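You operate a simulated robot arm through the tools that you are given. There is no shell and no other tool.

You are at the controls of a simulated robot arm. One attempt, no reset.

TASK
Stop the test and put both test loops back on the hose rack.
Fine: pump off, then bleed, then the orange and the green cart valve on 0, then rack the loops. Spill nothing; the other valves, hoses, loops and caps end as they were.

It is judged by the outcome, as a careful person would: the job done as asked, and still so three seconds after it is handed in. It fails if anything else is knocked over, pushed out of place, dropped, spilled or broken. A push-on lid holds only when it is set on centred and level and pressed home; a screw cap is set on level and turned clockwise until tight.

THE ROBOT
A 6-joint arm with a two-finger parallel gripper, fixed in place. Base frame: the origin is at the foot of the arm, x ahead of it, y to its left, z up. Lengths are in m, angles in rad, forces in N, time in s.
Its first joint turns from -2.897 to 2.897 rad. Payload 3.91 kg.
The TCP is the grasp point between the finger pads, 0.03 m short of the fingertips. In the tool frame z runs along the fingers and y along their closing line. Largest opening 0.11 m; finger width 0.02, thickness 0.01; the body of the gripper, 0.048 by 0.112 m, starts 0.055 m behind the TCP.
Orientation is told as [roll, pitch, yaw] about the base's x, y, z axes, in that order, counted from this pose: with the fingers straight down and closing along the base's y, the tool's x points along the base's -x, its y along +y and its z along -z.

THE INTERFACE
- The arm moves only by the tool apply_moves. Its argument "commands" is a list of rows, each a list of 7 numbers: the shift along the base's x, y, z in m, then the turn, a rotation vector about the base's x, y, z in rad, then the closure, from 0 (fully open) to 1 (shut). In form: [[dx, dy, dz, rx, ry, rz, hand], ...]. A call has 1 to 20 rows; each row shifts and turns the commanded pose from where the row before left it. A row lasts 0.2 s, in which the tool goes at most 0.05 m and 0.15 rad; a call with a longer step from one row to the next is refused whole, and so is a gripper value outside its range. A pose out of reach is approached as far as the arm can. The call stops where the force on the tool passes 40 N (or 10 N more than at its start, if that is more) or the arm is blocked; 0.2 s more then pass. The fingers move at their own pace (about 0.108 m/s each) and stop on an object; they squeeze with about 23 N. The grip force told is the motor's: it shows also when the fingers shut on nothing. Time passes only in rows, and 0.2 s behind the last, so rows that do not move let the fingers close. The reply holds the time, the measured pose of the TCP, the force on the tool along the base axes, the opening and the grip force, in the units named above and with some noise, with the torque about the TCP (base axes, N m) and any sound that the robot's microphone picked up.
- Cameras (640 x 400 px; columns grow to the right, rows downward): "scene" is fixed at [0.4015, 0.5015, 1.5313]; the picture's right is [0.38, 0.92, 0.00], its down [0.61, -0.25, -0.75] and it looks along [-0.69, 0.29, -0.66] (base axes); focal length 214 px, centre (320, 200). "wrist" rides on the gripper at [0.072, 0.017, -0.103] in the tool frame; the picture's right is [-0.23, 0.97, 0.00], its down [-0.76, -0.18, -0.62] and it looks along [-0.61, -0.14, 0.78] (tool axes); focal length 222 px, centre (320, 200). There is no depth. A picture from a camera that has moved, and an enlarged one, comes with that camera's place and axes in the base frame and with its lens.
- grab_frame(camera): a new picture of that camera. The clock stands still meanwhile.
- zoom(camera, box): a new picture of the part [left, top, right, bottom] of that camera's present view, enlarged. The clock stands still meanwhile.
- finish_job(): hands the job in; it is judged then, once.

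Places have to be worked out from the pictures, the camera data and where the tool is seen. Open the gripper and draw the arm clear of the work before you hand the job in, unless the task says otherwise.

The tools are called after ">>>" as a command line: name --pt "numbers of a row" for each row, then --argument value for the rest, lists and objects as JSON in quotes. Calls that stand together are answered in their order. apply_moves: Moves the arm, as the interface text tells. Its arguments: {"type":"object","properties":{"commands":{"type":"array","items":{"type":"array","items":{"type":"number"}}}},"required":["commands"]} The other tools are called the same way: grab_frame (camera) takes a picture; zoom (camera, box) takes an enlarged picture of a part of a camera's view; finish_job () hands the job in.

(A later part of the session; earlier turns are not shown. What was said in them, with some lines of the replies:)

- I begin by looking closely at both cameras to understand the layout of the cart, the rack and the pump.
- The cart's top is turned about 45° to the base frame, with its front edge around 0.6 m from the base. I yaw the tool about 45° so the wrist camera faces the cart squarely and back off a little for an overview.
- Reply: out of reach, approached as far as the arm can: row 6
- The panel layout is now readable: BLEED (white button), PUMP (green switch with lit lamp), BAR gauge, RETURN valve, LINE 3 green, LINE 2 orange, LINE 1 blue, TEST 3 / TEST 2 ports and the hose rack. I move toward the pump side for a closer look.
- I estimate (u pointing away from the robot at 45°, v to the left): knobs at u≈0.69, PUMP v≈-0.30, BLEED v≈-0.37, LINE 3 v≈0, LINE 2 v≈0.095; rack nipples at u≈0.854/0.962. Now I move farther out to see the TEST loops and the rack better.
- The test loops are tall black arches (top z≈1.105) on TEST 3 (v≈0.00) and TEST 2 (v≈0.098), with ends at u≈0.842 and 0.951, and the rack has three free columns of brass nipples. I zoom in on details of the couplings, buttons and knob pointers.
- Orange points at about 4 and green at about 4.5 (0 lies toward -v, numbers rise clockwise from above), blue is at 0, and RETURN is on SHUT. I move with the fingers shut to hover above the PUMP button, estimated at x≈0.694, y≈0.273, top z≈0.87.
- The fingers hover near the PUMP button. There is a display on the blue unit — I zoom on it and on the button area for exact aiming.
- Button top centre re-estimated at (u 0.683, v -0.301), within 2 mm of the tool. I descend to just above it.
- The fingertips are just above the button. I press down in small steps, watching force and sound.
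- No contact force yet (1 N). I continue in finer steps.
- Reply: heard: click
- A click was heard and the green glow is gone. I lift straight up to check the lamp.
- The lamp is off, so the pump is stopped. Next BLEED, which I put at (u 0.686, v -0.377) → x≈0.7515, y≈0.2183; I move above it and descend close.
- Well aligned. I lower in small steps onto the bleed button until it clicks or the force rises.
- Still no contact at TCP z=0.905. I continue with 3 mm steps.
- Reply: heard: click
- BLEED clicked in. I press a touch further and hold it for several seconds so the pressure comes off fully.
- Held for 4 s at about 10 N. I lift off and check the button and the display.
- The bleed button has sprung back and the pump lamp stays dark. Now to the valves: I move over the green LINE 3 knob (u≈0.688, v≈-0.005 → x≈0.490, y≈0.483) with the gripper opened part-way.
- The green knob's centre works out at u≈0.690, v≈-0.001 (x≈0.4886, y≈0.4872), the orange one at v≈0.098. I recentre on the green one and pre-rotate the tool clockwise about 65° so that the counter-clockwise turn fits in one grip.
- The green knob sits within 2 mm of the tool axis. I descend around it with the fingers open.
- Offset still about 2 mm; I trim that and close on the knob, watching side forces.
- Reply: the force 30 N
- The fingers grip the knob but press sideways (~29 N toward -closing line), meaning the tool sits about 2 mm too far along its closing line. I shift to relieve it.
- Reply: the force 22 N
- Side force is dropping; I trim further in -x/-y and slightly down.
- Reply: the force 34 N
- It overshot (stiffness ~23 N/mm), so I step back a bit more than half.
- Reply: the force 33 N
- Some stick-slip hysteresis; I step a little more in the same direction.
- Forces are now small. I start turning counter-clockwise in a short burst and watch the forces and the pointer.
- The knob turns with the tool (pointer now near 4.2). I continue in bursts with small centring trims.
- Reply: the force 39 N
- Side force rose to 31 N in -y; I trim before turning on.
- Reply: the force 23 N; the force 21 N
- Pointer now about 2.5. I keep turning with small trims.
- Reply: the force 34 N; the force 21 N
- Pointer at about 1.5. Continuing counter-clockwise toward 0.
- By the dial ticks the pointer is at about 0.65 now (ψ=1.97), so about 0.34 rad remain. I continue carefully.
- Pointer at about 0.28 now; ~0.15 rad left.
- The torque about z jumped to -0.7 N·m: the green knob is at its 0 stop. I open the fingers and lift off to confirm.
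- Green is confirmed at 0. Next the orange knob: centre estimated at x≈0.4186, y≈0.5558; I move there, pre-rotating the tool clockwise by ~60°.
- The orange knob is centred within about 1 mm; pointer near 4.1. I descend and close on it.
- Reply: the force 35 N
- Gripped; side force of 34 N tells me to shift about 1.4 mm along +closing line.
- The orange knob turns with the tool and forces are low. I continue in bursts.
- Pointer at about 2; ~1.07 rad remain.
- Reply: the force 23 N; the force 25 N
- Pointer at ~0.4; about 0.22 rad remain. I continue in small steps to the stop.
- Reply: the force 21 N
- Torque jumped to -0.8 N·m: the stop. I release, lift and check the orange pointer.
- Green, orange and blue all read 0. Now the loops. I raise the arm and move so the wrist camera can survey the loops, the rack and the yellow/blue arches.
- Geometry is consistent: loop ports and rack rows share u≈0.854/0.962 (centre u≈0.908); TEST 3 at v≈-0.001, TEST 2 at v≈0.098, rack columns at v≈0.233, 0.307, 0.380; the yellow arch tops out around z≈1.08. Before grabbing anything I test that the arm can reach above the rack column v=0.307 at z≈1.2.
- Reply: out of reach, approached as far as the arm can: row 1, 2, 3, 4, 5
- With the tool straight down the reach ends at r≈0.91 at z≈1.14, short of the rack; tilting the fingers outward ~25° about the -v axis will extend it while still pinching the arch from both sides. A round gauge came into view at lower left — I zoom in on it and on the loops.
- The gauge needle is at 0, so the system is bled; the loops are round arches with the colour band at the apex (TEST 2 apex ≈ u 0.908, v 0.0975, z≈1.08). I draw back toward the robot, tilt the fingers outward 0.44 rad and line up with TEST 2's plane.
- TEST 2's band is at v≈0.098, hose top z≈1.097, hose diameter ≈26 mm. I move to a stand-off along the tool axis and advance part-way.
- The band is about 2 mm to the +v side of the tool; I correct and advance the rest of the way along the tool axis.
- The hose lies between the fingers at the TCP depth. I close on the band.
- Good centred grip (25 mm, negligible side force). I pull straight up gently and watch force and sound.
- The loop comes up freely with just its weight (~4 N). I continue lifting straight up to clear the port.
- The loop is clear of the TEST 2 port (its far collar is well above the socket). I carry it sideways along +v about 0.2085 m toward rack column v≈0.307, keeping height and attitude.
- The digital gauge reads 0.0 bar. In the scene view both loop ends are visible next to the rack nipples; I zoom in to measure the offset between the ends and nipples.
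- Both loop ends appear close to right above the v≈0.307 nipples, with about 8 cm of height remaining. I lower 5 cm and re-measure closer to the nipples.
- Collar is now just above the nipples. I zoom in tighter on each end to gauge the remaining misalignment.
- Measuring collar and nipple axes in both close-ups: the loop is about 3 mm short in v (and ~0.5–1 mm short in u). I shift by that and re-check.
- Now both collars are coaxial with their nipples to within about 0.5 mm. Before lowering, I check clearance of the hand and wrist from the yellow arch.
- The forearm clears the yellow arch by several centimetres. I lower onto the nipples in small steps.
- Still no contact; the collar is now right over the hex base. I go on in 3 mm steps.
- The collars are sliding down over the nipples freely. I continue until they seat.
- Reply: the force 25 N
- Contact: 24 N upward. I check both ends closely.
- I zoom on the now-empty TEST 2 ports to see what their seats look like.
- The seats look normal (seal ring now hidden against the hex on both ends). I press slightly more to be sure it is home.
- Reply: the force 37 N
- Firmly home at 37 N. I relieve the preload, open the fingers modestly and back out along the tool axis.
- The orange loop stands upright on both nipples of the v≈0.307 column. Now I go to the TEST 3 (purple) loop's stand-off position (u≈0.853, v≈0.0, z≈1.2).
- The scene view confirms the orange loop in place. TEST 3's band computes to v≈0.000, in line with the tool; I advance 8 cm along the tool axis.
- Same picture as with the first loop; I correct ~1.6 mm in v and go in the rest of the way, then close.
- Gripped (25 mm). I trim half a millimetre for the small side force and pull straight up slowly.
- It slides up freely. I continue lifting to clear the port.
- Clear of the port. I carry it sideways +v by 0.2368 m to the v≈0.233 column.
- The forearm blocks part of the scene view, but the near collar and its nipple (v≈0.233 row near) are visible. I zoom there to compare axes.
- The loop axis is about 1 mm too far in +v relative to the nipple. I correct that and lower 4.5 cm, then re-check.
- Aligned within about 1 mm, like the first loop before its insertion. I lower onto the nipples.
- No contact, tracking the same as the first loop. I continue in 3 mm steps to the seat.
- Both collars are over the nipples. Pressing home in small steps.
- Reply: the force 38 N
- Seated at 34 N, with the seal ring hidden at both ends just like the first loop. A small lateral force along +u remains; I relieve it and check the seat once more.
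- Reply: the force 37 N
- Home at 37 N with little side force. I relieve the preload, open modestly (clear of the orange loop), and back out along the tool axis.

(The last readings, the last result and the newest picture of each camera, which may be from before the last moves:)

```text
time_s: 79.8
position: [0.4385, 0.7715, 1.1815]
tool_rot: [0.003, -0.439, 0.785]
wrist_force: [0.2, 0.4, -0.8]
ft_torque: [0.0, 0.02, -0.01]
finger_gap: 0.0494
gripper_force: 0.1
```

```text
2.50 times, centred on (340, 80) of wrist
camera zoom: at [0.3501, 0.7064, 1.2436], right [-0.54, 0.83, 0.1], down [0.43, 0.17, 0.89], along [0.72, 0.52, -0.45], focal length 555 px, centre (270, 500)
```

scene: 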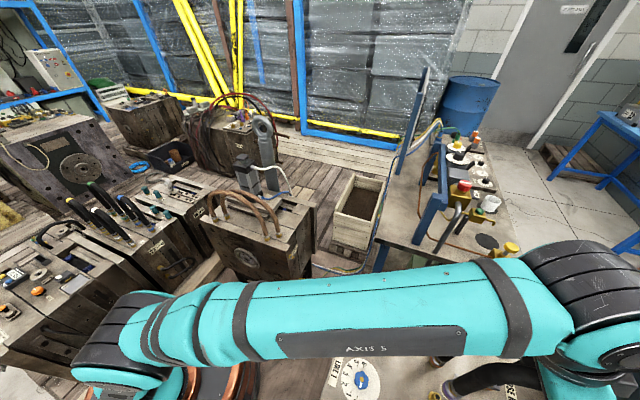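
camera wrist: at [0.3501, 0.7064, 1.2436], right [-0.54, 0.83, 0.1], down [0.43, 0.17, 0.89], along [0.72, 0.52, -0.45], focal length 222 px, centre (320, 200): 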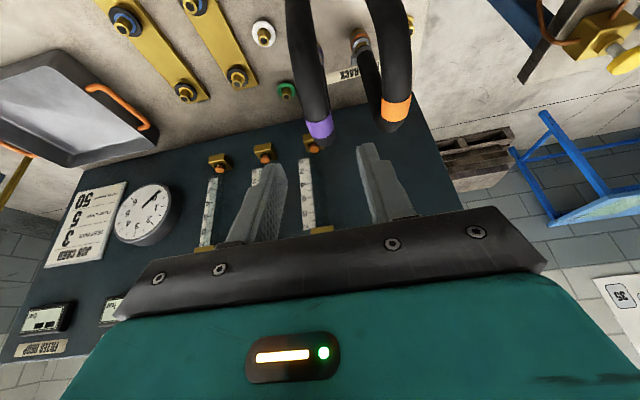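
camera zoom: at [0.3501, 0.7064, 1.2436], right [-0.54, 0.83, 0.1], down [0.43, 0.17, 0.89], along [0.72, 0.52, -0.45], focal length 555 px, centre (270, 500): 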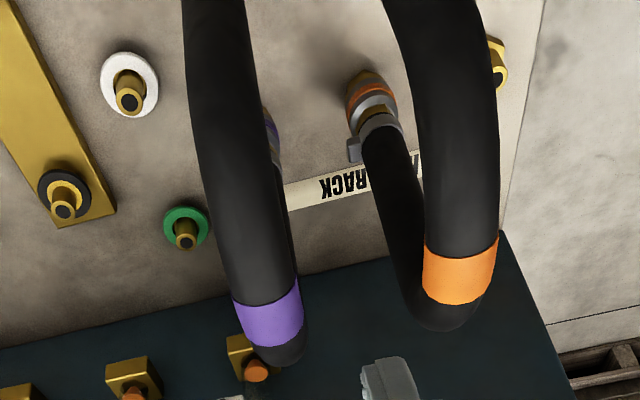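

Both loops (purple and orange) are on the rack. I retreat further, bring the tool back to vertical and take an overview to verify everything.

>>> apply_moves --pt "-0.0121 -0.0121 0.025 0 0 0 0.55" --pt "-0.0283 -0.0283 0.005 0 0 0 0.55" --pt "-0.0283 -0.0283 0 -0.0778 0.0778 0 0.55" --pt "-0.0283 -0.0283 0 -0.0778 0.0778 0 0.3" --pt "-0.0283 -0.0283 0 -0.0778 0.0778 0 0" --pt "-0.02 -0.02 0 -0.0778 0.0778 0 0"

>>> grab_frame --camera "wrist"

>>> grab_frame --camera "scene"

>>> zoom --camera "wrist" --box '[280, 60, 520, 220]'

>>> zoom --camera "scene" --box '[340, 230, 640, 400]'

```text
time_s: 81.2
position: [0.2937, 0.6264, 1.2109]
tool_rot: [0.001, 0.003, 0.784]
wrist_force: [-0.8, 0.1, -1.1]
ft_torque: [0.0, 0.04, 0.0]
finger_gap: 0.11
gripper_force: 0.0
```

```text
taken
camera wrist: at [0.2312, 0.5871, 1.3143], right [-0.53, 0.85, 0.0], down [0.67, 0.41, 0.62], along [0.53, 0.33, -0.78], focal length 222 px, centre (320, 200)
```

wrist: 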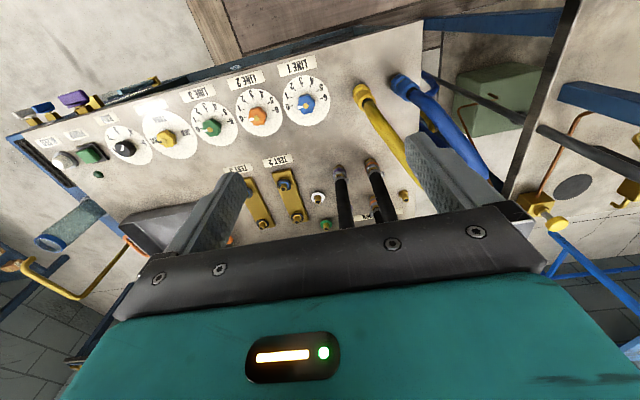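

```text
taken
```

scene: 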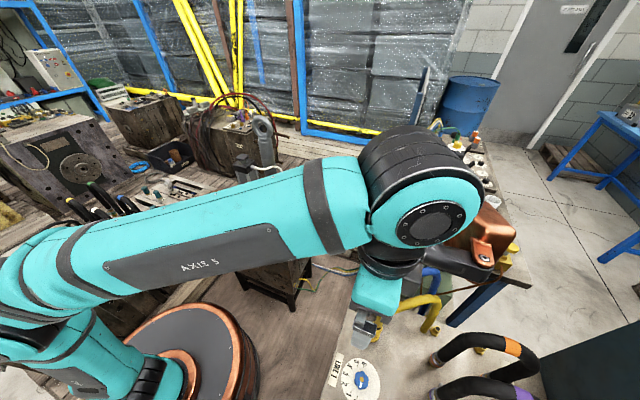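

```text
2.50 times, centred on (400, 140) of wrist
camera zoom: at [0.2312, 0.5871, 1.3143], right [-0.53, 0.85, 0.0], down [0.67, 0.41, 0.62], along [0.53, 0.33, -0.78], focal length 555 px, centre (120, 350)
```

zoom: 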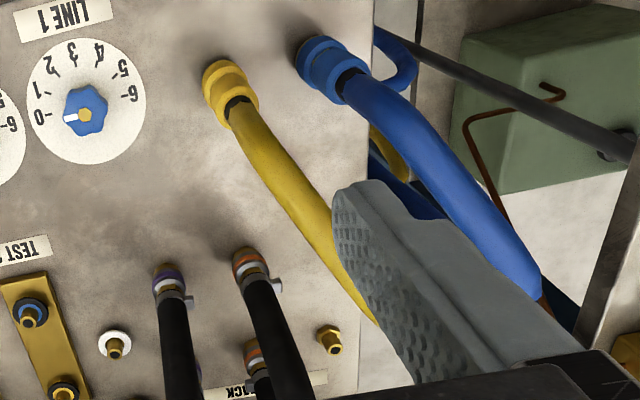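

```text
2.13 times, centred on (490, 315) of scene
camera zoom: at [0.4015, 0.5015, 1.5313], right [0.38, 0.92, 0.0], down [0.61, -0.25, -0.75], along [-0.69, 0.29, -0.66], focal length 458 px, centre (-43, -45)
```

zoom: 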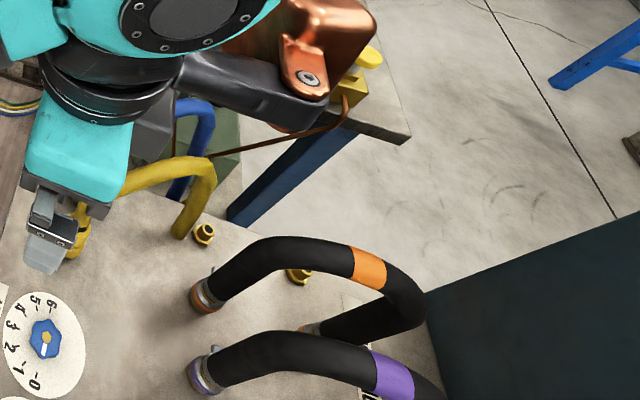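

Both loops stand parallel on the rack. I zoom in on the seats and on the rest of the panel for a final check.

>>> zoom --camera "wrist" --box '[320, 140, 420, 225]'

>>> zoom --camera "wrist" --box '[30, 70, 340, 240]'

>>> zoom --camera "scene" --box '[420, 345, 500, 400]'

```text
4.71 times, centred on (370, 182) of wrist
camera zoom: at [0.2312, 0.5871, 1.3143], right [-0.53, 0.85, 0.0], down [0.67, 0.41, 0.62], along [0.53, 0.33, -0.78], focal length 1045 px, centre (85, 282)
```

zoom: 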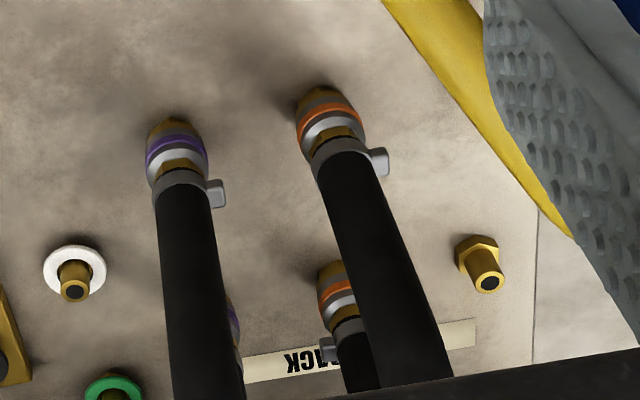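

```text
2.06 times, centred on (185, 155) of wrist
camera zoom: at [0.2312, 0.5871, 1.3143], right [-0.53, 0.85, 0.0], down [0.67, 0.41, 0.62], along [0.53, 0.33, -0.78], focal length 459 px, centre (599, 293)
```

zoom: 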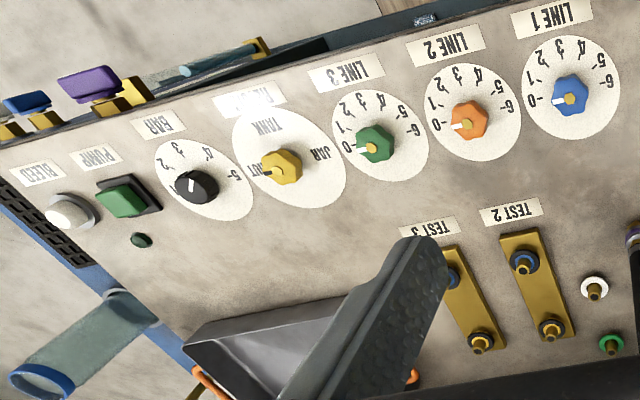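

```text
7.27 times, centred on (460, 372) of scene
camera zoom: at [0.4015, 0.5015, 1.5313], right [0.38, 0.92, 0.0], down [0.61, -0.25, -0.75], along [-0.69, 0.29, -0.66], focal length 1560 px, centre (-698, -1054)
```

zoom: 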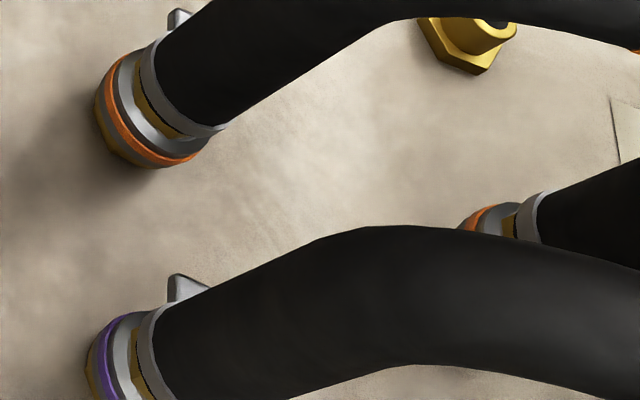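

Everything checks out: pump lamp dark, green and orange on 0, blue and RETURN unchanged, TEST ports empty, both loops seated level on the rack, no fluid on the panel. I draw the arm back clear of the cart.

>>> apply_moves --pt "-0.025 -0.025 0.01 0 0 0 0" --pt "-0.025 -0.025 0.01 0 0 0 0" --pt "-0.025 -0.025 0.01 0 0 0 0" --pt "-0.02 -0.025 0 0 0 0 0" --pt "0 0 0 0 0 0 0" --pt "0 0 0 0 0 0 0"

>>> grab_frame --camera "wrist"

>>> grab_frame --camera "scene"

>>> zoom --camera "scene" --box '[420, 320, 560, 400]'

```text
time_s: 82.6
position: [0.1972, 0.5271, 1.2415]
tool_rot: [0.003, 0.001, 0.785]
wrist_force: [-0.5, -0.1, 0.4]
ft_torque: [-0.02, 0.0, 0.01]
finger_gap: 0.1101
gripper_force: 0.0
```

```text
taken
camera wrist: at [0.1352, 0.4873, 1.3447], right [-0.53, 0.85, 0.0], down [0.67, 0.41, 0.62], along [0.53, 0.33, -0.78], focal length 222 px, centre (320, 200)
```

wrist: 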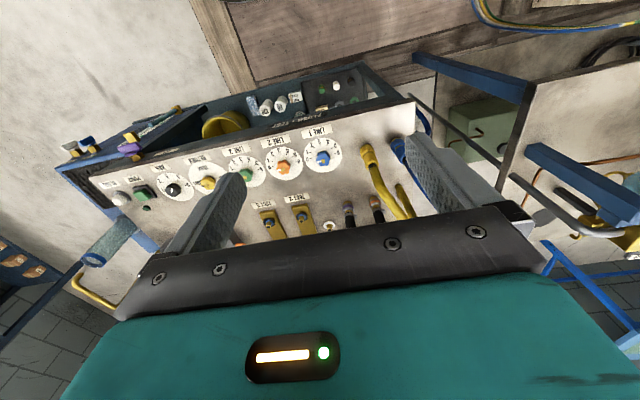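

```text
taken
```

scene: 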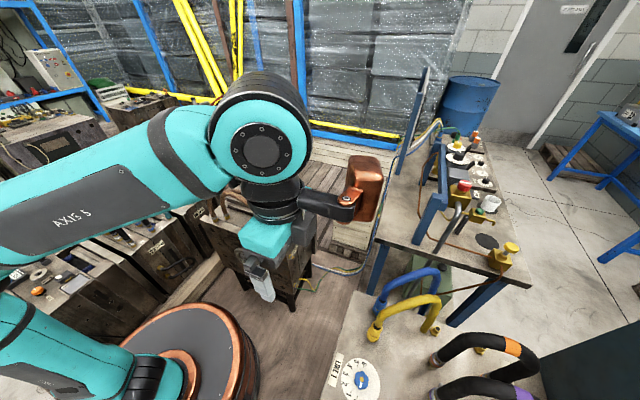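

```text
4.57 times, centred on (490, 360) of scene
camera zoom: at [0.4015, 0.5015, 1.5313], right [0.38, 0.92, 0.0], down [0.61, -0.25, -0.75], along [-0.69, 0.29, -0.66], focal length 980 px, centre (-457, -531)
```

zoom: 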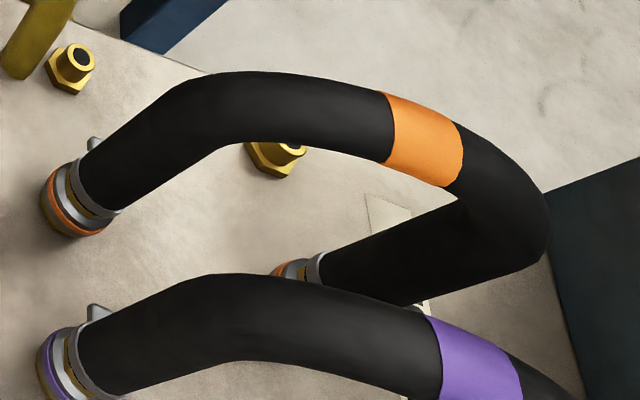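

The arm is clear of the cart with the gripper open. Both loops stand steady on the rack, the pump is off and bled, and the orange and green valves are on 0. I hand the job in.

>>> finish_job

```text
The job is handed in.
```

The test is stopped and both test loops are back on the hose rack. I've handed the job in; no verdict came back from the judging.

- **Pump:** switched off; its green lamp is dark.
- **Bleed:** held for about 4 s. The pressure display reads 0.0 bar and the round gauge is at 0.
- **Valves:** green (LINE 3) and orange (LINE 2) were both turned counter-clockwise to their stops at 0.
- **Loops:** both lifted off with no resistance. The TEST 2 loop (orange band) is on the middle rack column and the TEST 3 loop (purple band) on the column nearest the TEST ports. Each was pressed on with about 37 N.

I saw no fluid on the panel. The blue valve is still on 0 and RETURN on SHUT, and I didn't touch the other hoses or caps. The gripper is open and the arm is clear of the cart.
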